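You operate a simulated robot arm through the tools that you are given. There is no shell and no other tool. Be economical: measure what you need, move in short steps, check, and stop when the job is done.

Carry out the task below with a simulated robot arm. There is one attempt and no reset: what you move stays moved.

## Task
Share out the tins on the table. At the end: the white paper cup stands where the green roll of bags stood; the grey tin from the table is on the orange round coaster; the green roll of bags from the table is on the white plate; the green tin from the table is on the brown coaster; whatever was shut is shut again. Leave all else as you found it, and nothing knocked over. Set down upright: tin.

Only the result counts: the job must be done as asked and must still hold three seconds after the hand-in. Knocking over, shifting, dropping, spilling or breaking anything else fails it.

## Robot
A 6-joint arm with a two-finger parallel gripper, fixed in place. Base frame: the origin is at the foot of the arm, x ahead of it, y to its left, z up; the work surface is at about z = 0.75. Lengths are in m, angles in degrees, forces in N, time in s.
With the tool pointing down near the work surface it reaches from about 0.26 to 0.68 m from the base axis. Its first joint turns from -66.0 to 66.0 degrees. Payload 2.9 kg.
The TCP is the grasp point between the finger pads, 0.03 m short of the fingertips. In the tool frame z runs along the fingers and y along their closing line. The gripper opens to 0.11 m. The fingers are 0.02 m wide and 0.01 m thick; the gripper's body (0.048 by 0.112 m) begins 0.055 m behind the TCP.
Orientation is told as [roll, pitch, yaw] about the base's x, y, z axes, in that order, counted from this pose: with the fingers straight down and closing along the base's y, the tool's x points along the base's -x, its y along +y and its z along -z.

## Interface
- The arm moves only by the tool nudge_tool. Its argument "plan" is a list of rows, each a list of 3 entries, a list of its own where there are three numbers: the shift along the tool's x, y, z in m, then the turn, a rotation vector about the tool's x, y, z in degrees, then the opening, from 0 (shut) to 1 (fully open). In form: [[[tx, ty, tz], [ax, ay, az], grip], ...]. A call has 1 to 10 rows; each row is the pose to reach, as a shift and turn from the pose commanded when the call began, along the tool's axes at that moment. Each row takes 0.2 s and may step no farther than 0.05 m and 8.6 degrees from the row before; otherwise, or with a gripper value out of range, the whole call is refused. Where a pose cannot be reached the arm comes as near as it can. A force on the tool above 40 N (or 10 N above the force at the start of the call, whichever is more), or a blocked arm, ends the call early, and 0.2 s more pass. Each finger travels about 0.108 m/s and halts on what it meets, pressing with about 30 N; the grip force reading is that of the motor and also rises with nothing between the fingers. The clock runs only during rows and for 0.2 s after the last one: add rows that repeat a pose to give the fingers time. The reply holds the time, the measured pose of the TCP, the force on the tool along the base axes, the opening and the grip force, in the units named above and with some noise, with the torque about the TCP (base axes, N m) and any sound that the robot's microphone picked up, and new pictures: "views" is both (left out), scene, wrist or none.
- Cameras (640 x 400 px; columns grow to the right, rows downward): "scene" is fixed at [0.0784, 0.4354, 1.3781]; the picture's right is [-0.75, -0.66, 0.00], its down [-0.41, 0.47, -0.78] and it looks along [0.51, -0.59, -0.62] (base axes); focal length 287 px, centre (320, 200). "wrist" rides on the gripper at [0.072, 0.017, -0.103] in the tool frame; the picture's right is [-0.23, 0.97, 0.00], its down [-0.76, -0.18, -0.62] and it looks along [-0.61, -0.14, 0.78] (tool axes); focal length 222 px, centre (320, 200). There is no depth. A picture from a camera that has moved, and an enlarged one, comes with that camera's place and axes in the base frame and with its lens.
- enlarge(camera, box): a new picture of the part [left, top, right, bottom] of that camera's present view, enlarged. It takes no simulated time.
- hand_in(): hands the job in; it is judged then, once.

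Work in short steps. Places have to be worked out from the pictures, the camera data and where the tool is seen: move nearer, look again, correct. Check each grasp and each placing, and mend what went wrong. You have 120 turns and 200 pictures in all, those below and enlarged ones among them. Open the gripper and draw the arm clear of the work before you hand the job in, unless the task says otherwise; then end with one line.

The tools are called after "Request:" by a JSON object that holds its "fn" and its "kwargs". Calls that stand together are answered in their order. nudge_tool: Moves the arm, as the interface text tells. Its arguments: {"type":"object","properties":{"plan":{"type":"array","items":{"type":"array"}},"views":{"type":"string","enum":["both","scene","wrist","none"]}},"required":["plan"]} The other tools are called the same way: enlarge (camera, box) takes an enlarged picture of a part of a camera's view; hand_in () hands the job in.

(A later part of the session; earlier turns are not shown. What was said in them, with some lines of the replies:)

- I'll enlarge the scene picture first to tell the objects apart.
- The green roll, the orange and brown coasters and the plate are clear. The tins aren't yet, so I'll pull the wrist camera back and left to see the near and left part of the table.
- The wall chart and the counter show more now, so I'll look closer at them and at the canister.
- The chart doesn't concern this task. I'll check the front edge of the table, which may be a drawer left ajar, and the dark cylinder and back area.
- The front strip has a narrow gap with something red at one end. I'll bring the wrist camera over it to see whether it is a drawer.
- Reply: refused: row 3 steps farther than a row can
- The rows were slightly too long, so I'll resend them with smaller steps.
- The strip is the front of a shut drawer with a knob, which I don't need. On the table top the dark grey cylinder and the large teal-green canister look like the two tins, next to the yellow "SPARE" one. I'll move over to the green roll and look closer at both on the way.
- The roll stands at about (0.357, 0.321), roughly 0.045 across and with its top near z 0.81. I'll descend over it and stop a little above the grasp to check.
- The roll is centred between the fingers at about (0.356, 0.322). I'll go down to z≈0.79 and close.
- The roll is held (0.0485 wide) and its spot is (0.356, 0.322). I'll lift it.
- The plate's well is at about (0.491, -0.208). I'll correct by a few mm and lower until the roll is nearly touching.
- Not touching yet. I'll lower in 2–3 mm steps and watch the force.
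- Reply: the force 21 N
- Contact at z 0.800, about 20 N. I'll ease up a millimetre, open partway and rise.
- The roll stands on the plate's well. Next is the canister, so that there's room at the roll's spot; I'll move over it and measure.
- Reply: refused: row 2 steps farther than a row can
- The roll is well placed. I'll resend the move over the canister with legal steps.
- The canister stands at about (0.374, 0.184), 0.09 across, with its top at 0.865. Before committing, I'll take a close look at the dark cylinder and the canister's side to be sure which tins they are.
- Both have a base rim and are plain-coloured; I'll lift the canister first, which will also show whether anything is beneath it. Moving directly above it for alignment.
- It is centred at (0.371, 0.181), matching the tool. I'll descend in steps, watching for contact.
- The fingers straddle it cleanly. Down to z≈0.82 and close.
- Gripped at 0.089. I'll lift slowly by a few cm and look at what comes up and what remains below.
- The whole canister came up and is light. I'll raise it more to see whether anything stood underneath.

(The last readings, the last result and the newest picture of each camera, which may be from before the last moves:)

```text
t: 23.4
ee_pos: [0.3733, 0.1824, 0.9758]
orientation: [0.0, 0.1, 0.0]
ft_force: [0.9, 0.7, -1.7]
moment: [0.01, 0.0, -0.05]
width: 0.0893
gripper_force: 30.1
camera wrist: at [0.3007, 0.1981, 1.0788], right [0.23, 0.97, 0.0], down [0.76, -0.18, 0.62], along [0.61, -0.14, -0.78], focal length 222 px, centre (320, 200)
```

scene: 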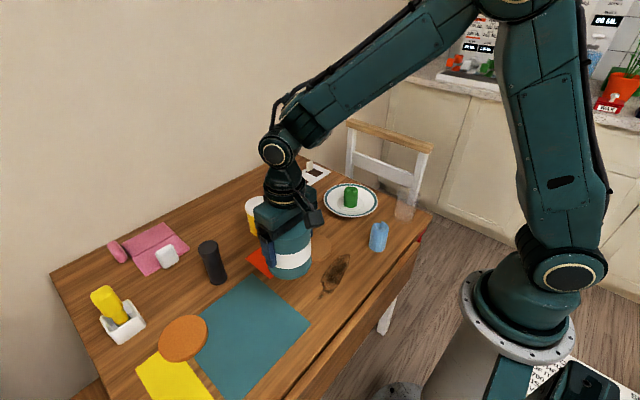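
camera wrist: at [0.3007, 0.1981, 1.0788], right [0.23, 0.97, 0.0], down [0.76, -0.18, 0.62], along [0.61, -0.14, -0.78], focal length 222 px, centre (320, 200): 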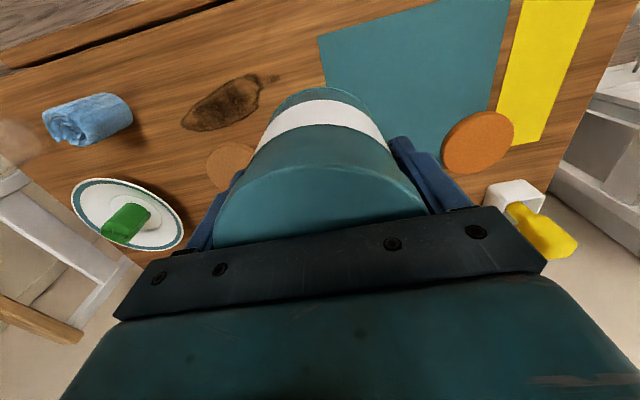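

Nothing was under it, so this is the green tin. I'll carry it over the brown coaster at about (0.457, 0.023) and lower to just above.

Request:
{"fn": "nudge_tool", "kwargs": {"plan": [[[-0.02, -0.04, 0], [0, 0, 0], 0.5], [[-0.04, -0.08, 0], [0, 0, 0], 0.5], [[-0.06, -0.12, 0], [0, 0, 0], 0.5], [[-0.083, -0.158, 0], [0, 0, 0], 0.5], [[-0.083, -0.158, 0.04], [0, 0, 0], 0.5], [[-0.083, -0.158, 0.08], [0, 0, 0], 0.5], [[-0.083, -0.158, 0.115], [0, 0, 0], 0.5]]}}

Request:
{"fn": "enlarge", "kwargs": {"camera": "scene", "box": [260, 190, 370, 280]}}

```text
t: 25.0
ee_pos: [0.4574, 0.0229, 0.8597]
orientation: [-0.1, 0.1, 0.0]
ft_force: [0.0, -0.2, -1.0]
moment: [-0.04, 0.01, -0.01]
width: 0.0892
gripper_force: 29.9
camera wrist: at [0.3846, 0.039, 0.9619], right [0.23, 0.97, 0.0], down [0.76, -0.18, 0.62], along [0.61, -0.14, -0.78], focal length 222 px, centre (320, 200)
```

scene: 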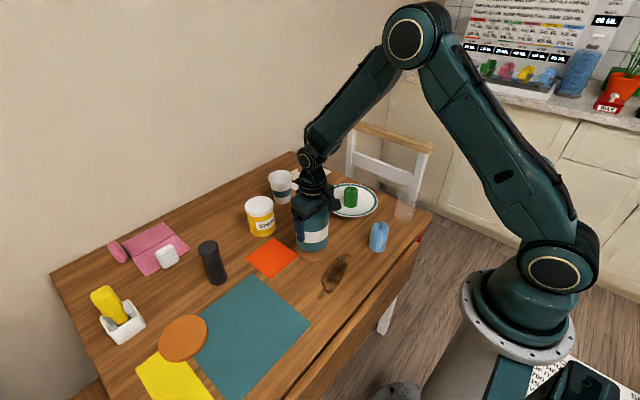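
wrist: 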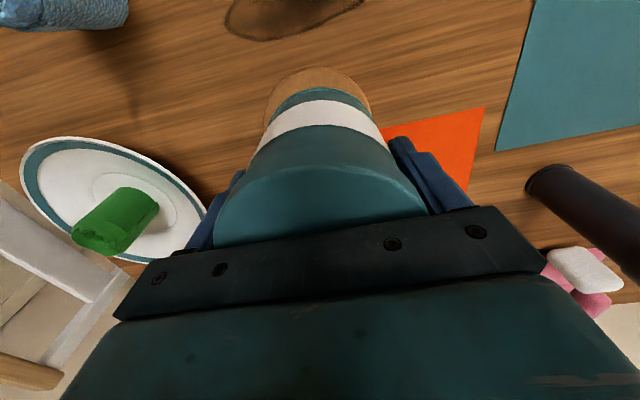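

```text
4.44 times, centred on (315, 235) of scene
camera zoom: at [0.0784, 0.4354, 1.3781], right [-0.75, -0.66, 0.0], down [-0.41, 0.47, -0.78], along [0.51, -0.59, -0.62], focal length 1274 px, centre (342, 44)
```

zoom: 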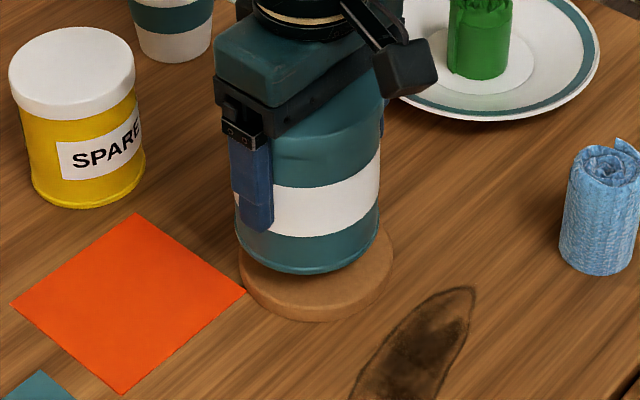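

Aligned with the coaster. I'll lower further in small steps until contact.

Request:
{"fn": "nudge_tool", "kwargs": {"plan": [[[0, 0, 0.015], [0, 0, 0], 0.5], [[0, 0, 0.022], [0, 0, 0], 0.5]]}}

Request:
{"fn": "enlarge", "kwargs": {"camera": "scene", "box": [260, 190, 370, 280]}}

```text
t: 25.6
ee_pos: [0.4569, 0.0234, 0.8385]
orientation: [-0.1, 0.0, -0.1]
ft_force: [-0.2, -0.6, -0.8]
moment: [-0.02, -0.02, -0.02]
width: 0.0895
gripper_force: 29.9
camera wrist: at [0.3838, 0.0393, 0.9407], right [0.23, 0.97, 0.0], down [0.76, -0.18, 0.62], along [0.61, -0.14, -0.78], focal length 222 px, centre (320, 200)
```

scene: 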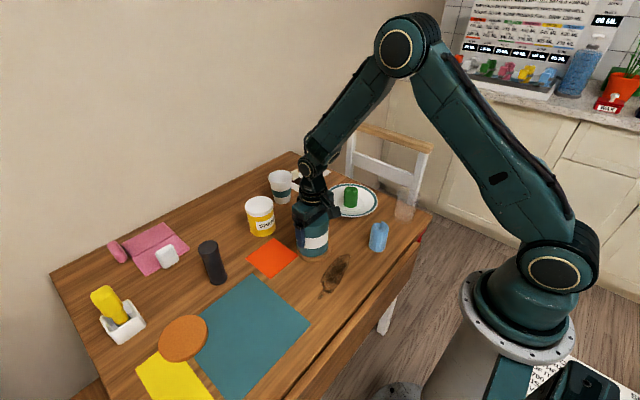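
wrist: 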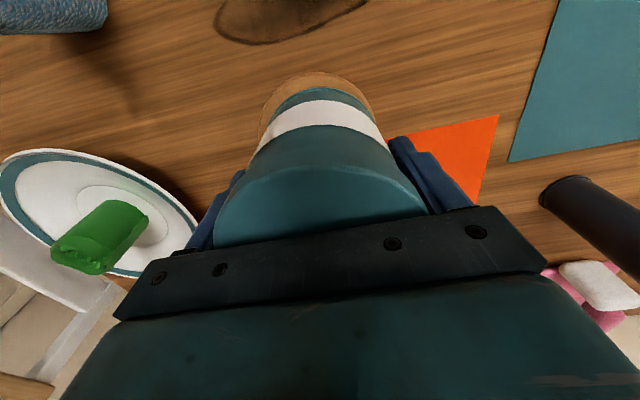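

```text
4.44 times, centred on (315, 235) of scene
camera zoom: at [0.0784, 0.4354, 1.3781], right [-0.75, -0.66, 0.0], down [-0.41, 0.47, -0.78], along [0.51, -0.59, -0.62], focal length 1274 px, centre (342, 44)
```

zoom: 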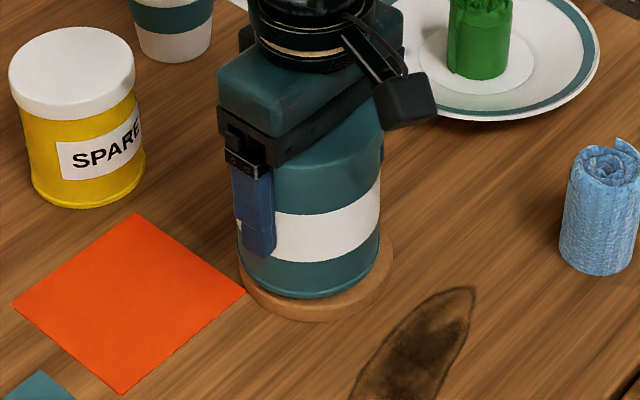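

Tin is ~4 mm off to one side; I'll shift by 3 mm in x and y, then lower to contact.

Request:
{"fn": "nudge_tool", "kwargs": {"plan": [[[0.003, -0.003, 0.002], [0, 0, 0], 0.5], [[0.003, -0.003, 0.004], [0, 0, 0], 0.5]], "views": "none"}}

Request:
{"fn": "nudge_tool", "kwargs": {"plan": [[[0, 0, 0.0015], [0, 0, 0], 0.5], [[0, 0, 0.003], [0, 0, 0], 0.5]], "views": "none"}}

```text
t: 26.2
ee_pos: [0.4533, 0.0198, 0.8343]
orientation: [0.1, 0.0, 0.0]
ft_force: [-0.9, 0.0, 2.7]
moment: [0.03, 0.04, 0.0]
width: 0.0895
gripper_force: 30.0
```

```text
t: 26.8
ee_pos: [0.4553, 0.0206, 0.8314]
orientation: [0.0, -0.2, 0.0]
ft_force: [-5.5, -0.7, 22.3]
moment: [0.04, -0.02, 0.04]
width: 0.0899
gripper_force: 29.8
```

In contact now. I'll ease up 2 mm, open, and rise.

Request:
{"fn": "nudge_tool", "kwargs": {"plan": [[[0, 0, -0.0025], [0, 0, 0], 0.5], [[0, 0, -0.0025], [0, 0, 0], 1], [[0, 0, -0.0025], [0, 0, 0], 1], [[0, 0, -0.03], [0, 0, 0], 1], [[0, 0, -0.07], [0, 0, 0], 1], [[0, 0, -0.11], [0, 0, 0], 1], [[0, 0, -0.15], [0, 0, 0], 1]]}}

Request:
{"fn": "enlarge", "kwargs": {"camera": "scene", "box": [260, 190, 370, 280]}}

```text
t: 28.4
ee_pos: [0.4499, 0.0207, 0.9807]
orientation: [0.0, 0.0, 0.0]
ft_force: [-0.5, 0.4, 0.5]
moment: [0.01, 0.0, 0.02]
width: 0.1099
gripper_force: 0.1
camera wrist: at [0.3788, 0.0361, 1.0834], right [0.23, 0.97, 0.0], down [0.76, -0.18, 0.62], along [0.61, -0.14, -0.78], focal length 222 px, centre (320, 200)
```

scene: 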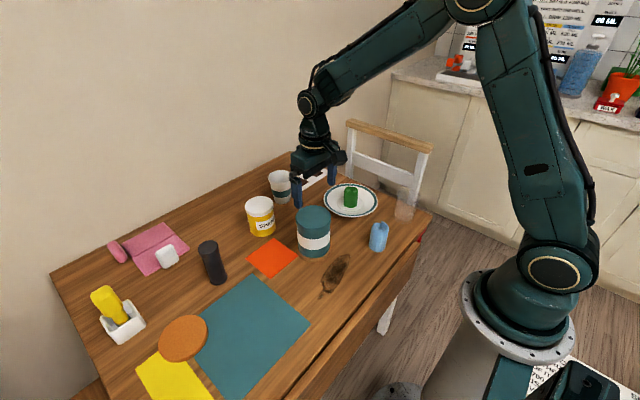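
wrist: 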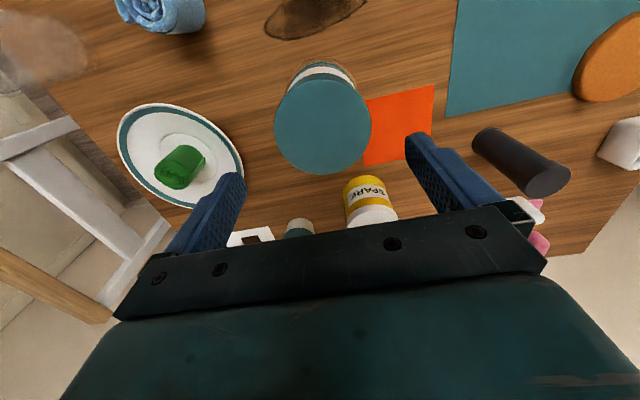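

```text
4.44 times, centred on (315, 235) of scene
camera zoom: at [0.0784, 0.4354, 1.3781], right [-0.75, -0.66, 0.0], down [-0.41, 0.47, -0.78], along [0.51, -0.59, -0.62], focal length 1274 px, centre (342, 44)
```

zoom: 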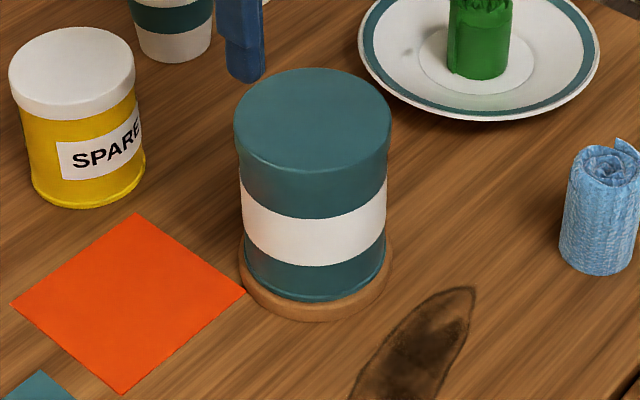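

The green tin is centred on its coaster. Next the paper cup, near (0.69, -0.07); I'll move in front of it and look.

Request:
{"fn": "nudge_tool", "kwargs": {"plan": [[[-0.04, -0.02, 0], [0, 0, 0], 1], [[-0.08, -0.045, 0], [0, 0, 0], 1], [[-0.12, -0.07, 0], [0, 0, 0], 1], [[-0.15, -0.092, 0], [0, 0, 0], 1], [[-0.15, -0.092, 0], [0, -8, 0], 1], [[-0.15, -0.092, 0], [0, -16, 0], 1], [[-0.15, -0.092, 0], [0, -20, 0], 1]]}}

```text
t: 30.0
ee_pos: [0.6041, -0.071, 0.9814]
orientation: [0.0, -20.1, -0.1]
ft_force: [-0.3, -0.3, 0.0]
moment: [-0.05, 0.01, 0.02]
width: 0.1102
gripper_force: 0.1
camera wrist: at [0.4997, -0.055, 1.0534], right [0.21, 0.97, 0.08], down [0.5, -0.18, 0.85], along [0.84, -0.14, -0.53], focal length 222 px, centre (320, 200)
```

scene: 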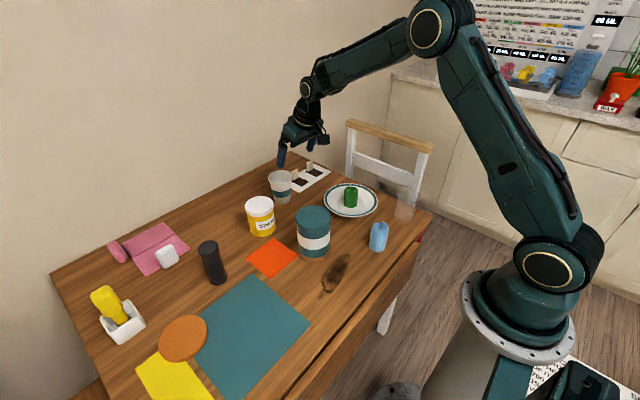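
wrist: 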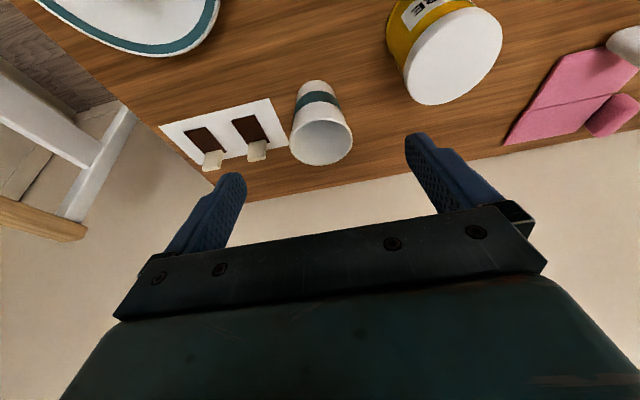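

The cup stands at about (0.688, -0.074), rim at 0.85; with the tool tilted 20° outward it should be in reach. I'll go above it first.

Request:
{"fn": "nudge_tool", "kwargs": {"plan": [[[-0.033, -0.002, 0.033], [0, 0, 0], 1], [[-0.0653, -0.003, 0.0663], [0, 0, 0], 1]]}}

```text
t: 30.6
ee_pos: [0.6895, -0.073, 0.9403]
orientation: [0.0, -20.1, 0.1]
ft_force: [0.0, -0.1, 0.2]
moment: [0.0, -0.01, 0.03]
width: 0.1099
gripper_force: 0.1
camera wrist: at [0.5862, -0.0574, 1.0124], right [0.21, 0.97, 0.08], down [0.5, -0.18, 0.85], along [0.84, -0.14, -0.53], focal length 222 px, centre (320, 200)
```

scene: 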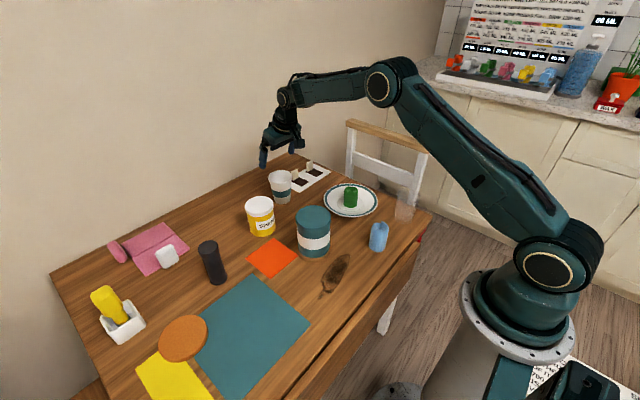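
wrist: 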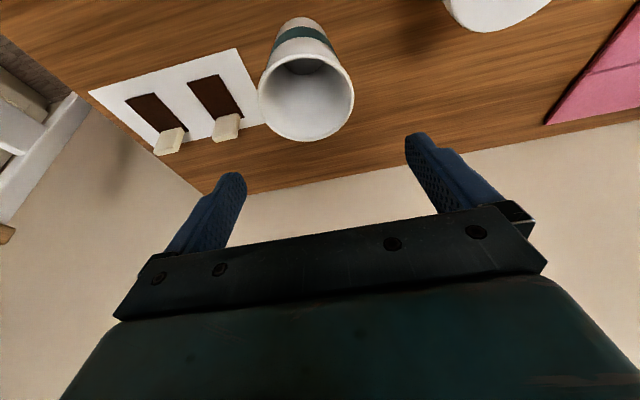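

Cup centre is (0.687, -0.078). I'll shift 5 mm in y and descend vertically to z≈0.845 to check clearance.

Request:
{"fn": "nudge_tool", "kwargs": {"plan": [[[0.012, -0.005, 0.031], [0, 0, 0], 1], [[0.0235, -0.005, 0.062], [0, 0, 0], 1], [[0.034, -0.005, 0.089], [0, 0, 0], 1]]}}

```text
t: 31.4
ee_pos: [0.6859, -0.0788, 0.8467]
orientation: [0.0, -19.9, 0.0]
ft_force: [-0.1, -0.3, 0.4]
moment: [-0.01, -0.04, 0.0]
width: 0.1098
gripper_force: 0.0
camera wrist: at [0.5834, -0.0626, 0.9177], right [0.21, 0.97, 0.08], down [0.5, -0.18, 0.85], along [0.84, -0.14, -0.53], focal length 222 px, centre (320, 200)
```

scene: 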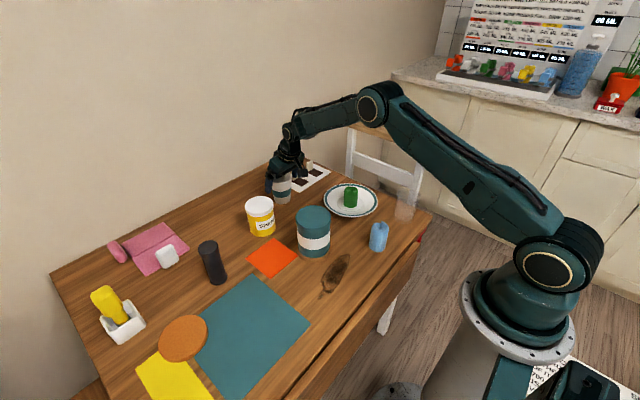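
wrist: 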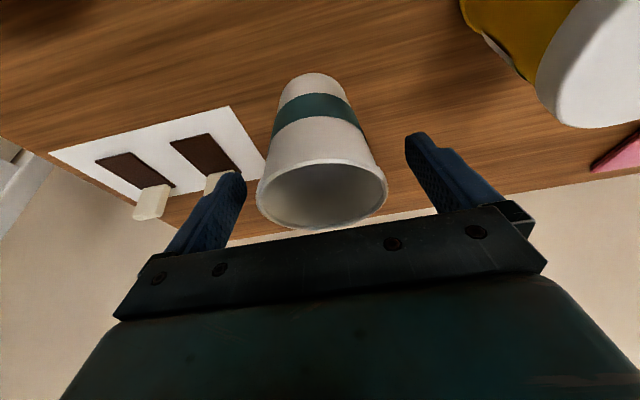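

Clear on both sides. Down to z≈0.81 and close gently, to an opening just under the cup's width.

Request:
{"fn": "nudge_tool", "kwargs": {"plan": [[[0.006, 0, 0.017], [0, 0, 0], 1], [[0.0123, 0, 0.0338], [0, 0, 0], 1], [[0.0123, 0, 0.0338], [0, 0, 0], 0.62], [[0.0123, 0, 0.0338], [0, 0, 0], 0.58], [[0.0123, 0, 0.0338], [0, 0, 0], 0.58]]}}

```text
t: 32.6
ee_pos: [0.6869, -0.0784, 0.8112]
orientation: [0.0, -20.1, 0.0]
ft_force: [-0.2, 0.1, 0.3]
moment: [0.01, -0.05, -0.03]
width: 0.0705
gripper_force: 30.2
camera wrist: at [0.5829, -0.063, 0.8825], right [0.21, 0.97, 0.08], down [0.5, -0.18, 0.85], along [0.84, -0.14, -0.53], focal length 222 px, centre (320, 200)
```

scene: 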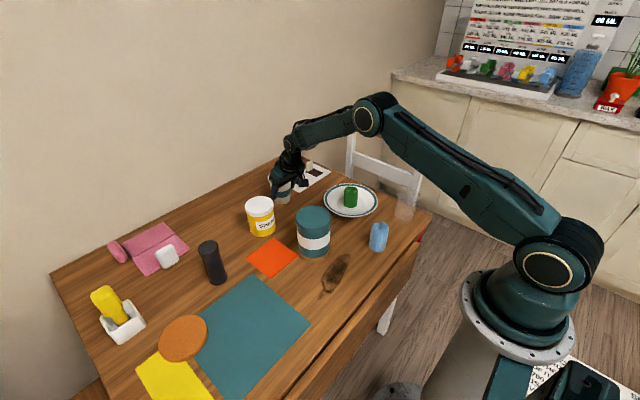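
wrist: 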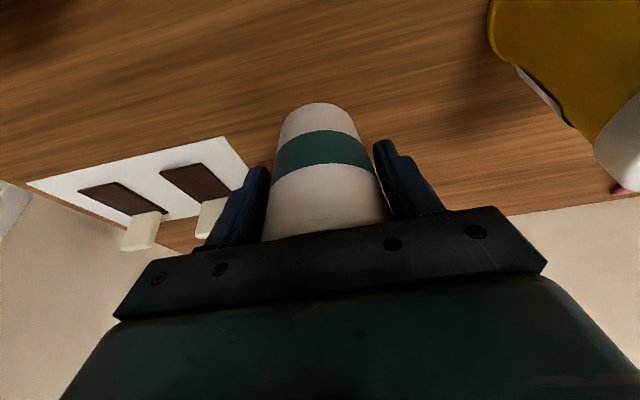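

The cup is held at 0.0705. I'll lift it straight up and carry it, keeping the same tilt.

Request:
{"fn": "nudge_tool", "kwargs": {"plan": [[[-0.0128, 0, -0.0352], [0, 0, 0], 0.55], [[-0.0256, 0, -0.0704], [0, 0, 0], 0.55], [[-0.0384, 0, -0.1056], [0, 0, 0], 0.55], [[-0.0513, 0, -0.141], [0, 0, 0], 0.55], [[-0.0254, 0.0333, -0.1504], [0, 0, 0], 0.55], [[0.0005, 0.0667, -0.1598], [0, 0, 0], 0.55], [[0.0264, 0.1, -0.1692], [0, 0, 0], 0.55], [[0.0523, 0.1333, -0.1786], [0, 0, 0], 0.55], [[0.0782, 0.1667, -0.188], [0, 0, 0], 0.55], [[0.1041, 0.2, -0.1974], [0, 0, 0], 0.55]]}}

Request:
{"fn": "nudge_tool", "kwargs": {"plan": [[[0.0259, 0.0333, -0.0094], [0, 0, 0], 0.55], [[0.0518, 0.0667, -0.0188], [0, 0, 0], 0.55], [[0.0777, 0.1, -0.0282], [0, 0, 0], 0.55], [[0.1036, 0.1333, -0.0376], [0, 0, 0], 0.55], [[0.1295, 0.1667, -0.047], [0, 0, 0], 0.55], [[0.1554, 0.2, -0.0564], [0, 0, 0], 0.55], [[0.168, 0.2, -0.021], [0, 0, 0], 0.55]]}}

```text
t: 34.8
ee_pos: [0.5197, 0.1218, 0.9584]
orientation: [0.0, -20.0, -0.1]
ft_force: [0.1, -0.2, -0.5]
moment: [-0.02, 0.0, -0.01]
width: 0.07
gripper_force: 30.7
camera wrist: at [0.4163, 0.1379, 1.0312], right [0.21, 0.97, 0.08], down [0.5, -0.18, 0.85], along [0.84, -0.14, -0.53], focal length 222 px, centre (320, 200)
```

scene: 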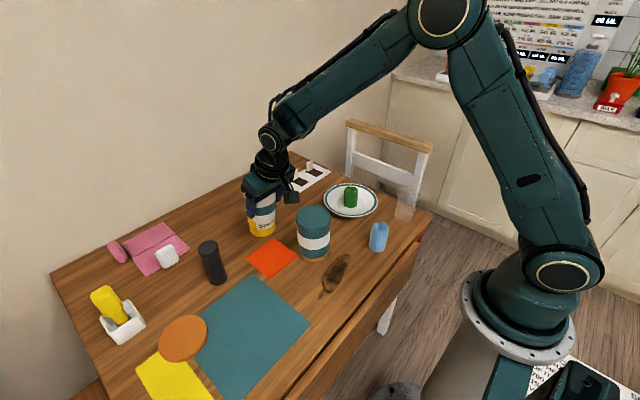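
wrist: 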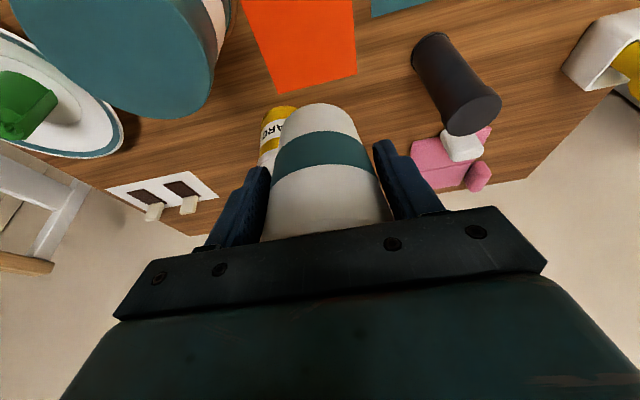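

```text
t: 36.4
ee_pos: [0.3574, 0.3184, 0.924]
orientation: [0.0, -20.0, 0.0]
ft_force: [-0.3, 0.3, -0.3]
moment: [-0.01, 0.0, 0.0]
width: 0.0699
gripper_force: 30.3
camera wrist: at [0.2525, 0.3352, 0.9953], right [0.21, 0.97, 0.08], down [0.5, -0.18, 0.85], along [0.84, -0.14, -0.53], focal length 222 px, centre (320, 200)
```

scene: 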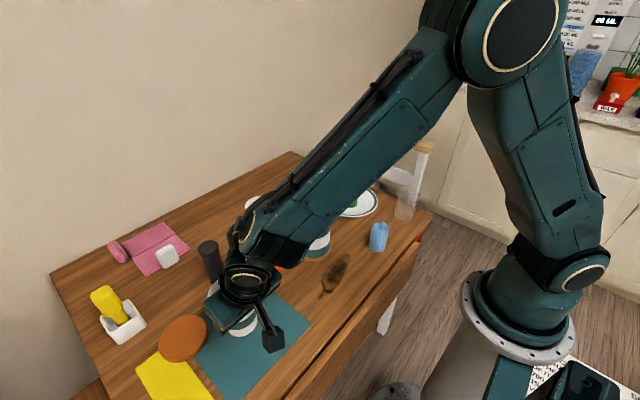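
wrist: 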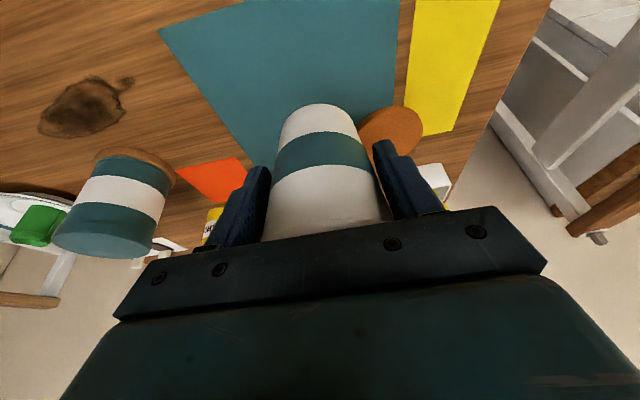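

Over the roll's former spot (0.356, 0.322). I'll lower towards the mat.

Request:
{"fn": "nudge_tool", "kwargs": {"plan": [[[0.0125, 0, 0.0343], [0, 0, 0], 0.55], [[0.025, 0, 0.0686], [0, 0, 0], 0.55], [[0.035, 0, 0.096], [0, 0, 0], 0.55]], "views": "scene"}}

Request:
{"fn": "nudge_tool", "kwargs": {"plan": [[[0.001, 0, 0.0025], [0, 0, 0], 0.55], [[0.002, 0, 0.005], [0, 0, 0], 0.55]], "views": "none"}}

```text
t: 37.2
ee_pos: [0.3557, 0.3197, 0.8212]
orientation: [0.0, -20.0, -0.1]
ft_force: [0.4, 0.0, 0.0]
moment: [-0.02, 0.02, 0.02]
width: 0.0699
gripper_force: 30.2
```

scene: 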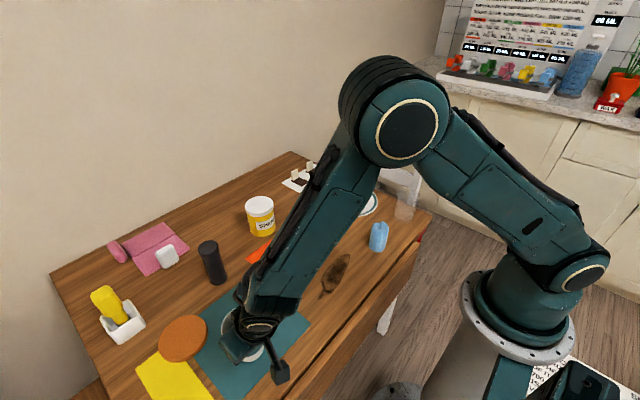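

```text
t: 37.8
ee_pos: [0.3558, 0.3203, 0.8151]
orientation: [-0.1, -20.0, 0.0]
ft_force: [-0.5, 0.7, -1.2]
moment: [-0.02, -0.01, 0.0]
width: 0.0693
gripper_force: 30.1
```

Nearly there (lift height was 0.811). Last small steps to contact.

Request:
{"fn": "nudge_tool", "kwargs": {"plan": [[[0.0005, 0, 0.0015], [0, 0, 0], 0.55], [[0.001, 0, 0.0028], [0, 0, 0], 0.55]], "views": "none"}}

Request:
{"fn": "nudge_tool", "kwargs": {"plan": [[[0.0004, 0, 0.001], [0, 0, 0], 0.55]], "views": "wrist"}}

```text
t: 38.4
ee_pos: [0.3564, 0.3207, 0.8114]
orientation: [0.0, -20.0, 0.0]
ft_force: [-0.8, 0.1, -1.0]
moment: [0.02, 0.0, 0.01]
width: 0.0698
gripper_force: 29.3
```

```text
t: 38.8
ee_pos: [0.3555, 0.3206, 0.8114]
orientation: [0.0, -20.1, 0.1]
ft_force: [-0.6, -0.7, -0.7]
moment: [0.0, 0.01, -0.03]
width: 0.0697
gripper_force: 30.3
camera wrist: at [0.2517, 0.3365, 0.8823], right [0.21, 0.97, 0.08], down [0.5, -0.18, 0.85], along [0.84, -0.14, -0.53], focal length 222 px, centre (320, 200)
```

wrist: 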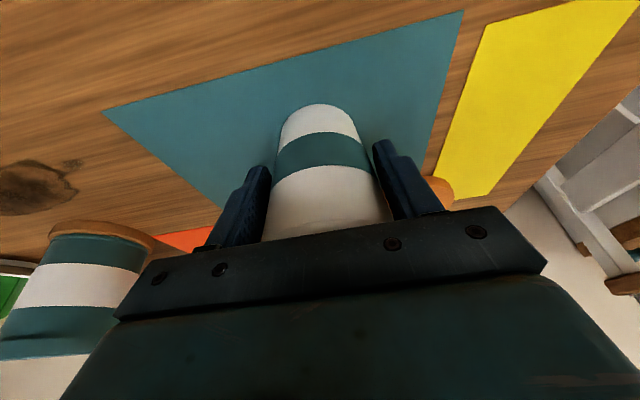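

No contact force yet; continue by about 1 mm at a time.

Request:
{"fn": "nudge_tool", "kwargs": {"plan": [[[0.0004, 0, 0.001], [0, 0, 0], 0.55], [[0.0008, 0, 0.002], [0, 0, 0], 0.55]], "views": "none"}}

```text
t: 39.4
ee_pos: [0.3555, 0.3208, 0.809]
orientation: [0.0, -20.2, 0.1]
ft_force: [-4.2, -0.6, 15.8]
moment: [-0.03, -0.18, 0.02]
width: 0.069
gripper_force: 30.0
```

Contact. I'll ease up slightly, open, and withdraw vertically.

Request:
{"fn": "nudge_tool", "kwargs": {"plan": [[[-0.0004, 0, -0.001], [0, 0, 0], 0.55], [[-0.0004, 0, -0.001], [0, 0, 0], 1], [[-0.0004, 0, -0.001], [0, 0, 0], 1], [[-0.0004, 0, -0.001], [0, 0, 0], 1], [[-0.0105, 0, -0.029], [0, 0, 0], 1], [[-0.0239, 0, -0.066], [0, 0, 0], 1], [[-0.0376, 0, -0.1034], [0, 0, 0], 1], [[-0.0513, 0, -0.141], [0, 0, 0], 1]]}}

Request:
{"fn": "enlarge", "kwargs": {"camera": "wrist", "box": [200, 0, 440, 220]}}

```text
t: 41.2
ee_pos: [0.3554, 0.3216, 0.9591]
orientation: [0.0, -20.0, 0.0]
ft_force: [0.2, -0.4, 0.0]
moment: [0.0, -0.01, -0.02]
width: 0.1101
gripper_force: 0.1
camera wrist: at [0.2512, 0.3372, 1.0303], right [0.21, 0.97, 0.08], down [0.5, -0.18, 0.85], along [0.84, -0.14, -0.53], focal length 222 px, centre (320, 200)
```

scene: 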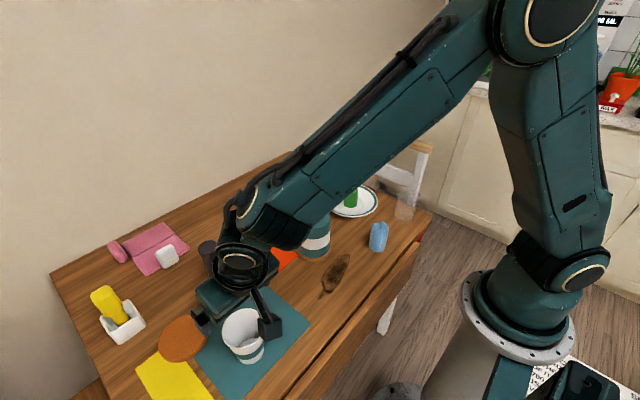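
wrist: 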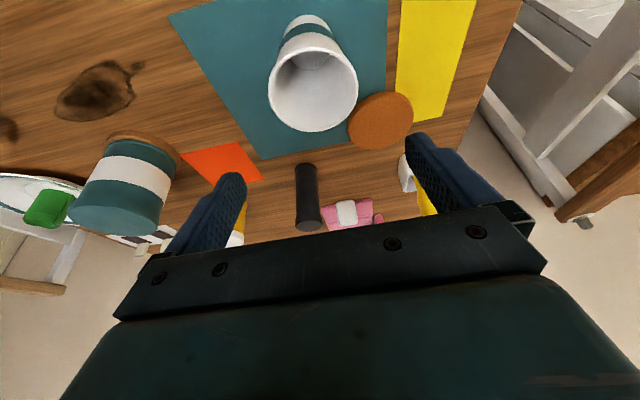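

```text
1.82 times, centred on (320, 110) of wrist
camera zoom: at [0.2512, 0.3372, 1.0303], right [0.21, 0.97, 0.08], down [0.5, -0.18, 0.85], along [0.84, -0.14, -0.53], focal length 404 px, centre (320, 364)
```

zoom: 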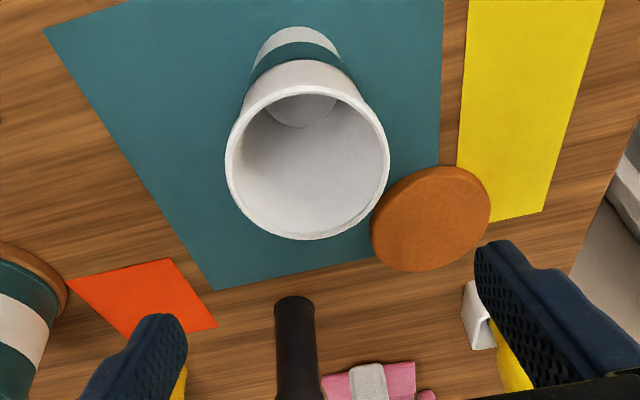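

The cup stands upright on the mat at about (0.358, 0.322). Next the dark grey tin: level the tool again and move in front of it.

Request:
{"fn": "nudge_tool", "kwargs": {"plan": [[[-0.036, -0.014, 0.0], [0, 7, 0], 1], [[-0.072, -0.03, 0.01], [0, 14, 0], 1], [[-0.108, -0.045, 0.02], [0, 20, 0], 1], [[-0.143, -0.057, 0.031], [0, 20, 0], 1]]}}

Request:
{"fn": "enlarge", "kwargs": {"camera": "scene", "box": [130, 220, 290, 380]}}

```text
t: 42.2
ee_pos: [0.5004, 0.2635, 0.9802]
orientation: [0.0, 0.1, 0.0]
ft_force: [0.6, -0.1, -1.3]
moment: [0.01, -0.02, 0.0]
width: 0.1101
gripper_force: 0.0
camera wrist: at [0.4278, 0.2795, 1.0828], right [0.23, 0.97, 0.0], down [0.76, -0.18, 0.62], along [0.61, -0.14, -0.78], focal length 222 px, centre (320, 200)
```

scene: 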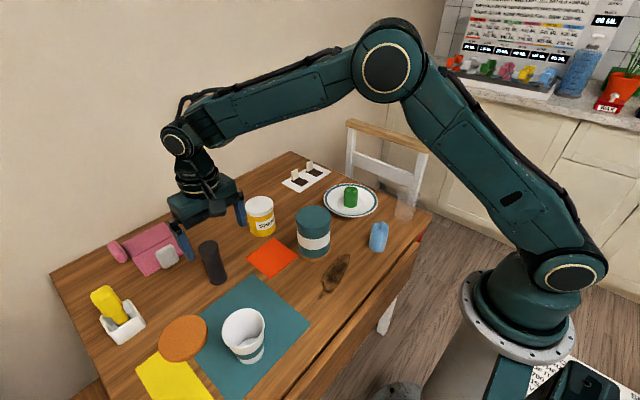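
wrist: 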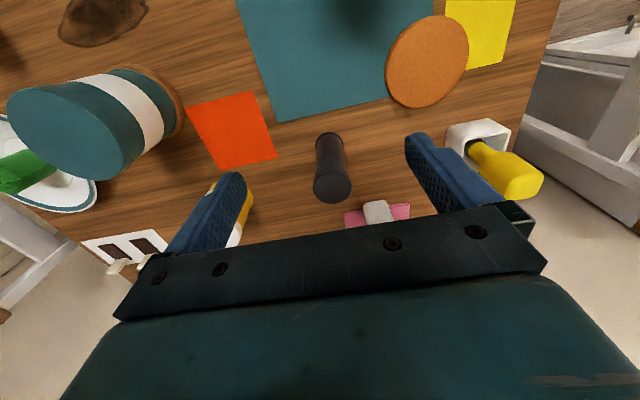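

```text
2.50 times, centred on (210, 300) of scene
camera zoom: at [0.0784, 0.4354, 1.3781], right [-0.75, -0.66, 0.0], down [-0.41, 0.47, -0.78], along [0.51, -0.59, -0.62], focal length 717 px, centre (595, -50)
```

zoom: 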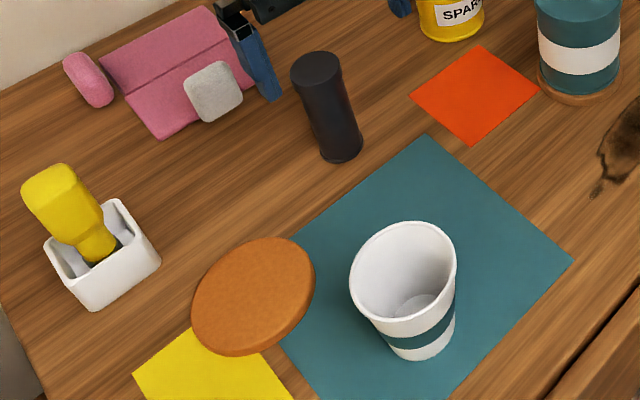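

The tin stands near (0.576, 0.263), about 0.045 across and 0.12 tall. I'll move above it and check.

Request:
{"fn": "nudge_tool", "kwargs": {"plan": [[[-0.038, 0, 0], [0, 0, 0], 1], [[-0.076, -0.001, 0], [0, 0, 0], 1], [[-0.076, -0.001, 0.04], [0, 0, 0], 1]]}}

```text
t: 43.0
ee_pos: [0.5757, 0.2613, 0.9376]
orientation: [0.0, 0.0, 0.0]
ft_force: [-0.3, 0.5, -0.6]
moment: [-0.04, 0.01, 0.0]
width: 0.1103
gripper_force: 0.2
camera wrist: at [0.5031, 0.2784, 1.0408], right [0.23, 0.97, 0.0], down [0.76, -0.18, 0.62], along [0.61, -0.14, -0.78], focal length 222 px, centre (320, 200)
```

scene: 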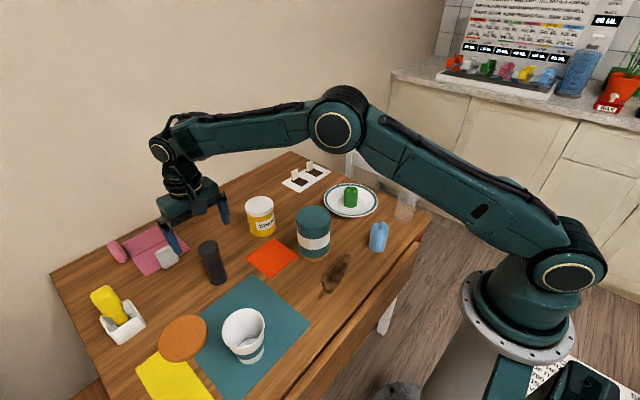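
wrist: 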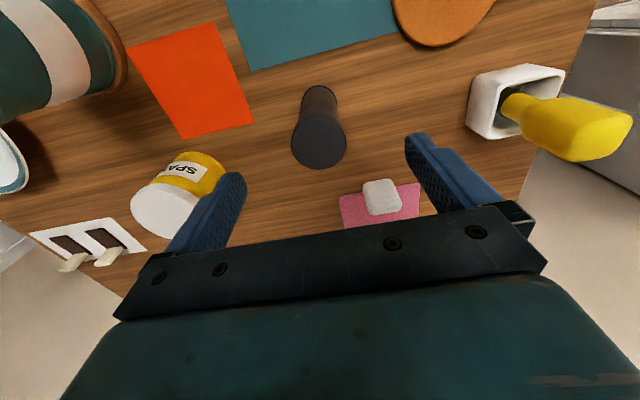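

Centred. Descend to z≈0.83 and close.

Request:
{"fn": "nudge_tool", "kwargs": {"plan": [[[0, 0, 0.04], [0, 0, 0], 1], [[0, 0, 0.08], [0, 0, 0], 1], [[0, 0, 0.108], [0, 0, 0], 1], [[0, 0, 0.108], [0, 0, 0], 0.3], [[0, 0, 0.108], [0, 0, 0], 0.3], [[0, 0, 0.108], [0, 0, 0], 0.3]]}}

```text
t: 44.4
ee_pos: [0.5739, 0.2613, 0.8315]
orientation: [0.1, 0.0, 0.0]
ft_force: [0.7, -0.6, 0.2]
moment: [0.0, -0.03, -0.02]
width: 0.0427
gripper_force: 29.9
camera wrist: at [0.5016, 0.2775, 0.9335], right [0.23, 0.97, 0.0], down [0.76, -0.18, 0.62], along [0.61, -0.14, -0.78], focal length 222 px, centre (320, 200)
```

scene: 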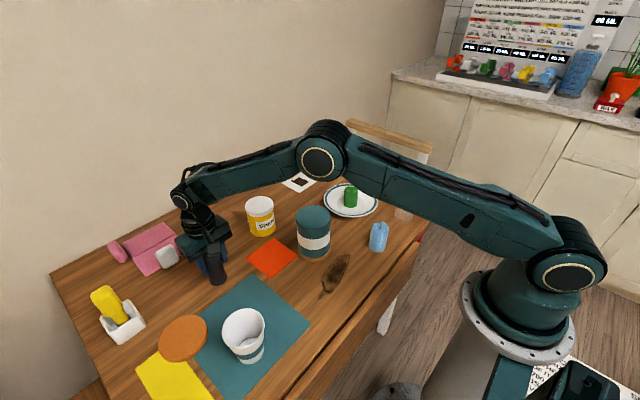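
wrist: 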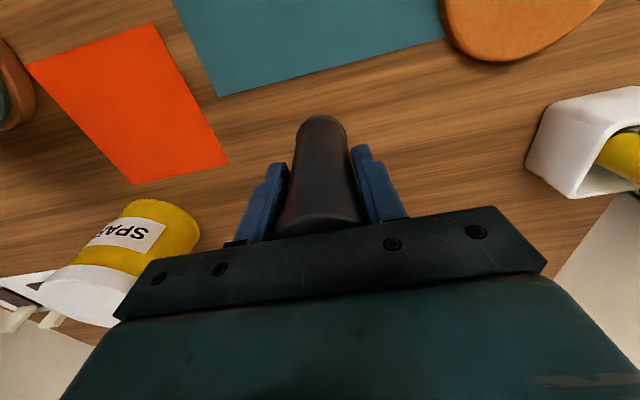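

Gripped at 0.043. I'll lift it straight up and check that it comes up whole.

Request:
{"fn": "nudge_tool", "kwargs": {"plan": [[[0, 0, -0.015], [0, 0, 0], 0.3], [[0, 0, -0.045], [0, 0, 0], 0.3], [[0, 0, -0.085], [0, 0, 0], 0.3]]}}

Request:
{"fn": "enlarge", "kwargs": {"camera": "scene", "box": [150, 210, 260, 300]}}

```text
t: 45.2
ee_pos: [0.5746, 0.261, 0.9154]
orientation: [0.0, 0.1, 0.0]
ft_force: [-0.5, -0.8, -1.2]
moment: [-0.02, -0.02, -0.01]
width: 0.0424
gripper_force: 30.3
camera wrist: at [0.5014, 0.277, 1.0185], right [0.23, 0.97, 0.0], down [0.76, -0.18, 0.62], along [0.61, -0.14, -0.78], focal length 222 px, centre (320, 200)
```

scene: 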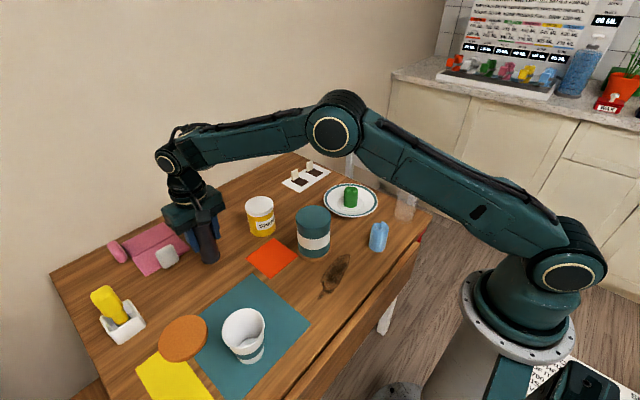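
wrist: 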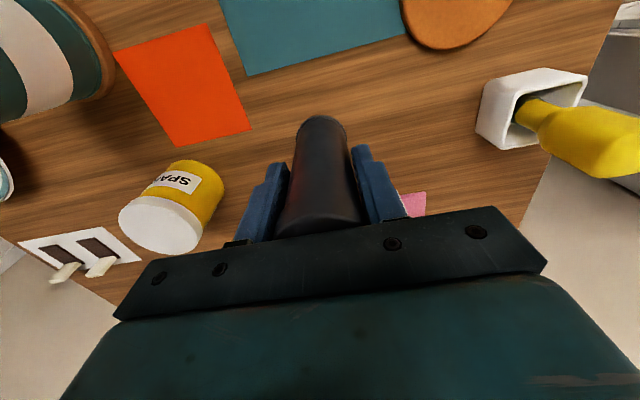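

```text
4.44 times, centred on (205, 255) of scene
camera zoom: at [0.0784, 0.4354, 1.3781], right [-0.75, -0.66, 0.0], down [-0.41, 0.47, -0.78], along [0.51, -0.59, -0.62], focal length 1274 px, centre (831, -44)
```

zoom: 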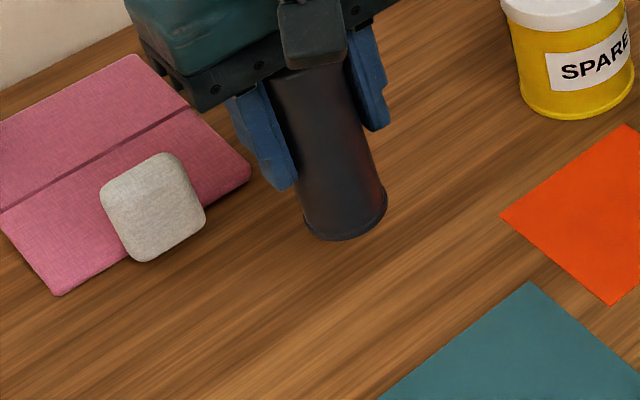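

It came up whole with nothing beneath. I'll carry it over the orange coaster at (0.495, 0.403) and lower to just above.

Request:
{"fn": "nudge_tool", "kwargs": {"plan": [[[0.02, 0.035, -0.02], [0, 0, 0], 0.3], [[0.04, 0.07, -0.02], [0, 0, 0], 0.3], [[0.06, 0.106, -0.02], [0, 0, 0], 0.3], [[0.08, 0.142, -0.02], [0, 0, 0], 0.3], [[0.08, 0.142, 0.02], [0, 0, 0], 0.3], [[0.08, 0.142, 0.055], [0, 0, 0], 0.3]]}}

Request:
{"fn": "enlarge", "kwargs": {"camera": "scene", "box": [120, 270, 240, 370]}}

```text
t: 46.6
ee_pos: [0.4957, 0.4042, 0.8591]
orientation: [0.0, 0.0, 0.0]
ft_force: [0.1, -0.2, -0.5]
moment: [0.01, 0.02, -0.01]
width: 0.0427
gripper_force: 30.2
camera wrist: at [0.423, 0.4191, 0.9613], right [0.23, 0.97, 0.0], down [0.76, -0.18, 0.62], along [0.61, -0.14, -0.78], focal length 222 px, centre (320, 200)
```

scene: 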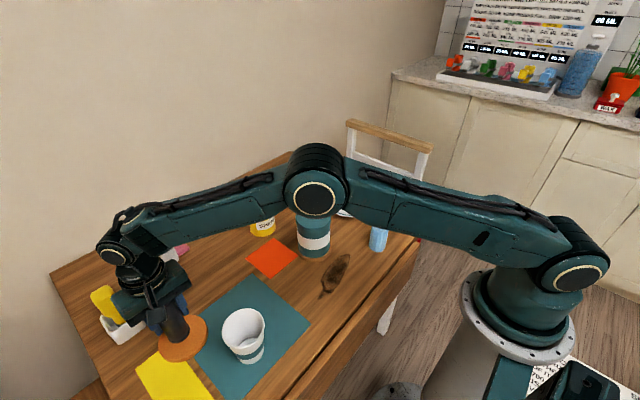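
wrist: 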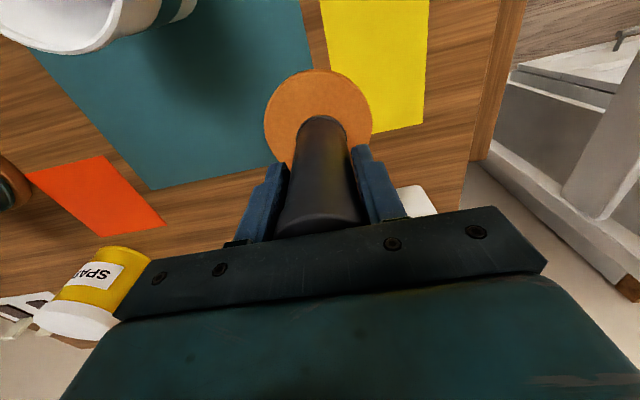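

```text
4.00 times, centred on (180, 320) of scene
camera zoom: at [0.0784, 0.4354, 1.3781], right [-0.75, -0.66, 0.0], down [-0.41, 0.47, -0.78], along [0.51, -0.59, -0.62], focal length 1147 px, centre (880, -280)
```

zoom: 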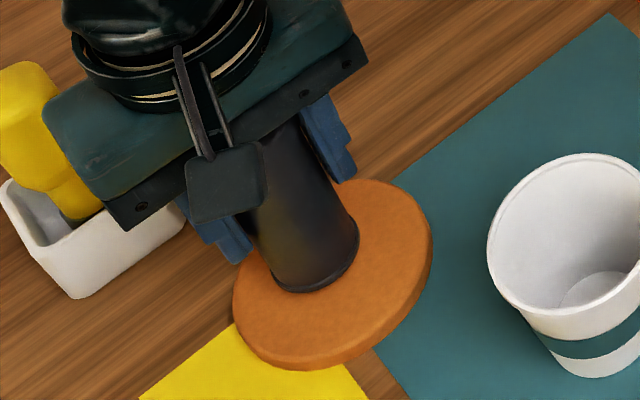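

Well over the coaster, clear of the bottle. Lowering to contact in small steps.

Request:
{"fn": "nudge_tool", "kwargs": {"plan": [[[0, 0, 0.006], [0, 0, 0], 0.3], [[0, 0, 0.012], [0, 0, 0], 0.3]], "views": "none"}}

Request:
{"fn": "nudge_tool", "kwargs": {"plan": [[[0, 0, 0.0015], [0, 0, 0], 0.3], [[0, 0, 0.003], [0, 0, 0], 0.3]], "views": "none"}}

```text
t: 47.2
ee_pos: [0.4962, 0.4044, 0.8487]
orientation: [0.0, 0.0, -0.1]
ft_force: [0.6, -0.3, -1.1]
moment: [0.03, 0.01, 0.01]
width: 0.0426
gripper_force: 29.9
```

```text
t: 47.8
ee_pos: [0.4961, 0.4027, 0.8438]
orientation: [-0.1, -0.1, 0.0]
ft_force: [0.6, 0.9, -1.9]
moment: [-0.02, 0.02, 0.02]
width: 0.0425
gripper_force: 29.4
```

Not touching yet; continuing.

Request:
{"fn": "nudge_tool", "kwargs": {"plan": [[[0, 0, 0.001], [0, 0, 0], 0.3], [[0, 0, 0.002], [0, 0, 0], 0.3]], "views": "none"}}

```text
t: 48.4
ee_pos: [0.4968, 0.4027, 0.8453]
orientation: [0.0, -0.2, 0.1]
ft_force: [-2.5, -2.1, 10.9]
moment: [-0.31, 0.14, -0.01]
width: 0.0427
gripper_force: 29.7
```

Contact. Ease up 1 mm, open and withdraw.

Request:
{"fn": "nudge_tool", "kwargs": {"plan": [[[0, 0, -0.001], [0, 0, 0], 0.3], [[0, 0, -0.001], [0, 0, 0], 0.65], [[0, 0, -0.001], [0, 0, 0], 0.75], [[0, 0, -0.001], [0, 0, 0], 0.75], [[0, 0, -0.03], [0, 0, 0], 0.75], [[0, 0, -0.07], [0, 0, 0], 0.75], [[0, 0, -0.11], [0, 0, 0], 1], [[0.02, -0.03, -0.14], [0, 0, 0], 1]]}}

Request:
{"fn": "enlarge", "kwargs": {"camera": "scene", "box": [120, 250, 260, 370]}}

```text
t: 50.2
ee_pos: [0.4753, 0.3758, 0.9819]
orientation: [0.0, 0.1, 0.0]
ft_force: [0.3, 0.1, -0.4]
moment: [0.03, 0.03, -0.03]
width: 0.1097
gripper_force: 0.1
camera wrist: at [0.403, 0.3913, 1.0849], right [0.23, 0.97, 0.0], down [0.76, -0.18, 0.62], along [0.61, -0.14, -0.78], focal length 222 px, centre (320, 200)
```

scene: 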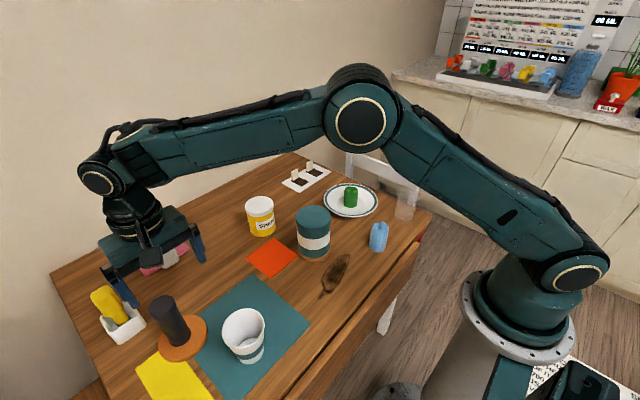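
wrist: 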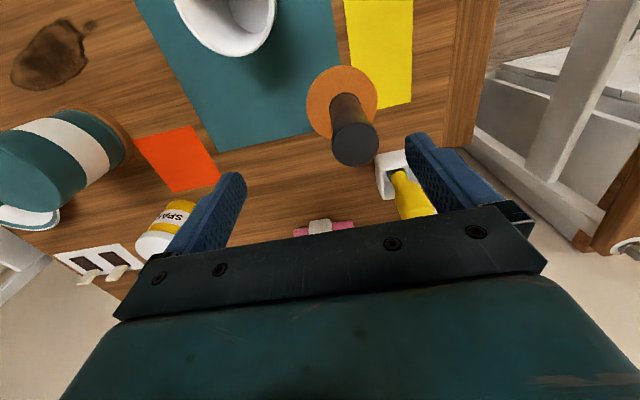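

```text
3.33 times, centred on (190, 310) of scene
camera zoom: at [0.0784, 0.4354, 1.3781], right [-0.75, -0.66, 0.0], down [-0.41, 0.47, -0.78], along [0.51, -0.59, -0.62], focal length 956 px, centre (753, -167)
```

zoom: 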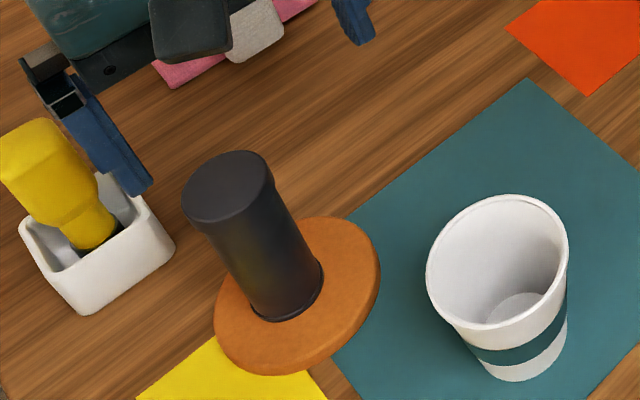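

All four placements are upright. I'll draw the arm up and back to its start area for a final look.

Request:
{"fn": "nudge_tool", "kwargs": {"plan": [[[0, -0.04, -0.025], [0, 0, 0], 1], [[0, -0.08, -0.05], [0, 0, 0], 1], [[0, -0.12, -0.075], [0, 0, 0], 1], [[0, -0.16, -0.1], [0, 0, 0], 1], [[0, -0.2, -0.11], [0, 0, 0], 1], [[0, -0.245, -0.11], [0, 0, 0], 1], [[0, -0.29, -0.11], [0, 0, 0], 1], [[-0.02, -0.33, -0.11], [0, 0, 0], 1], [[-0.03, -0.35, -0.11], [0, 0, 0], 1]]}}

Request:
{"fn": "enlarge", "kwargs": {"camera": "scene", "box": [40, 140, 440, 390]}}

```text
t: 52.2
ee_pos: [0.5039, 0.0252, 1.0918]
orientation: [0.0, 0.0, 0.0]
ft_force: [0.7, -0.7, 0.4]
moment: [-0.01, 0.02, -0.01]
width: 0.1099
gripper_force: 0.1
camera wrist: at [0.4309, 0.0404, 1.1947], right [0.23, 0.97, 0.0], down [0.76, -0.18, 0.62], along [0.61, -0.14, -0.78], focal length 222 px, centre (320, 200)
```

scene: 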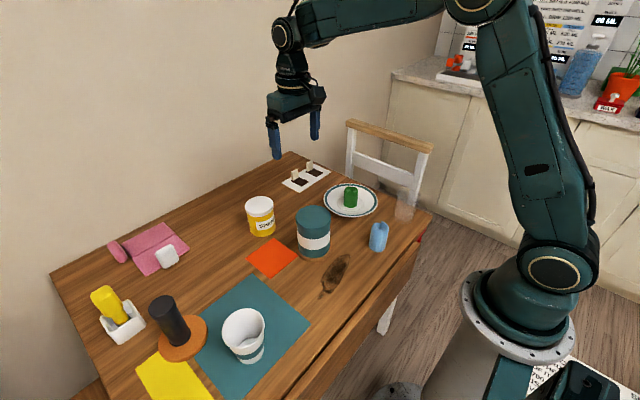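
wrist: 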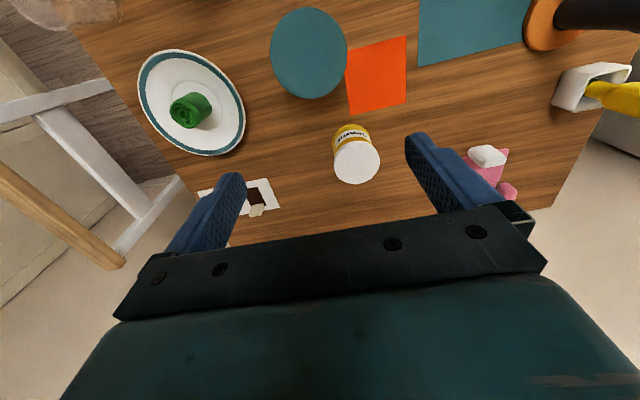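

```text
1.60 times, centred on (240, 265) of scene
camera zoom: at [0.0784, 0.4354, 1.3781], right [-0.75, -0.66, 0.0], down [-0.41, 0.47, -0.78], along [0.51, -0.59, -0.62], focal length 459 px, centre (448, 96)
```

zoom: 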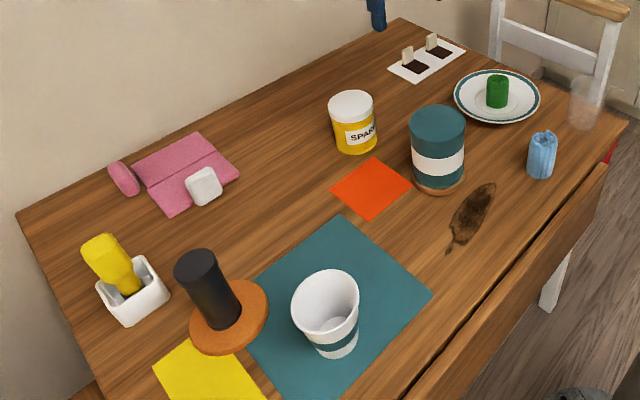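

Everything is in place: cup on the roll's spot, grey tin on the orange coaster, roll on the plate, green tin on the brown coaster. Nothing else has moved and the gripper is open and clear, so I'm handing in.

Request:
{"fn": "hand_in", "kwargs": {}}

```text
The job is handed in.
```

I placed all four items and handed the job in. I took the dark grey cylinder as the grey tin and the large teal canister as the green tin, as they were the only likely matches on the table.
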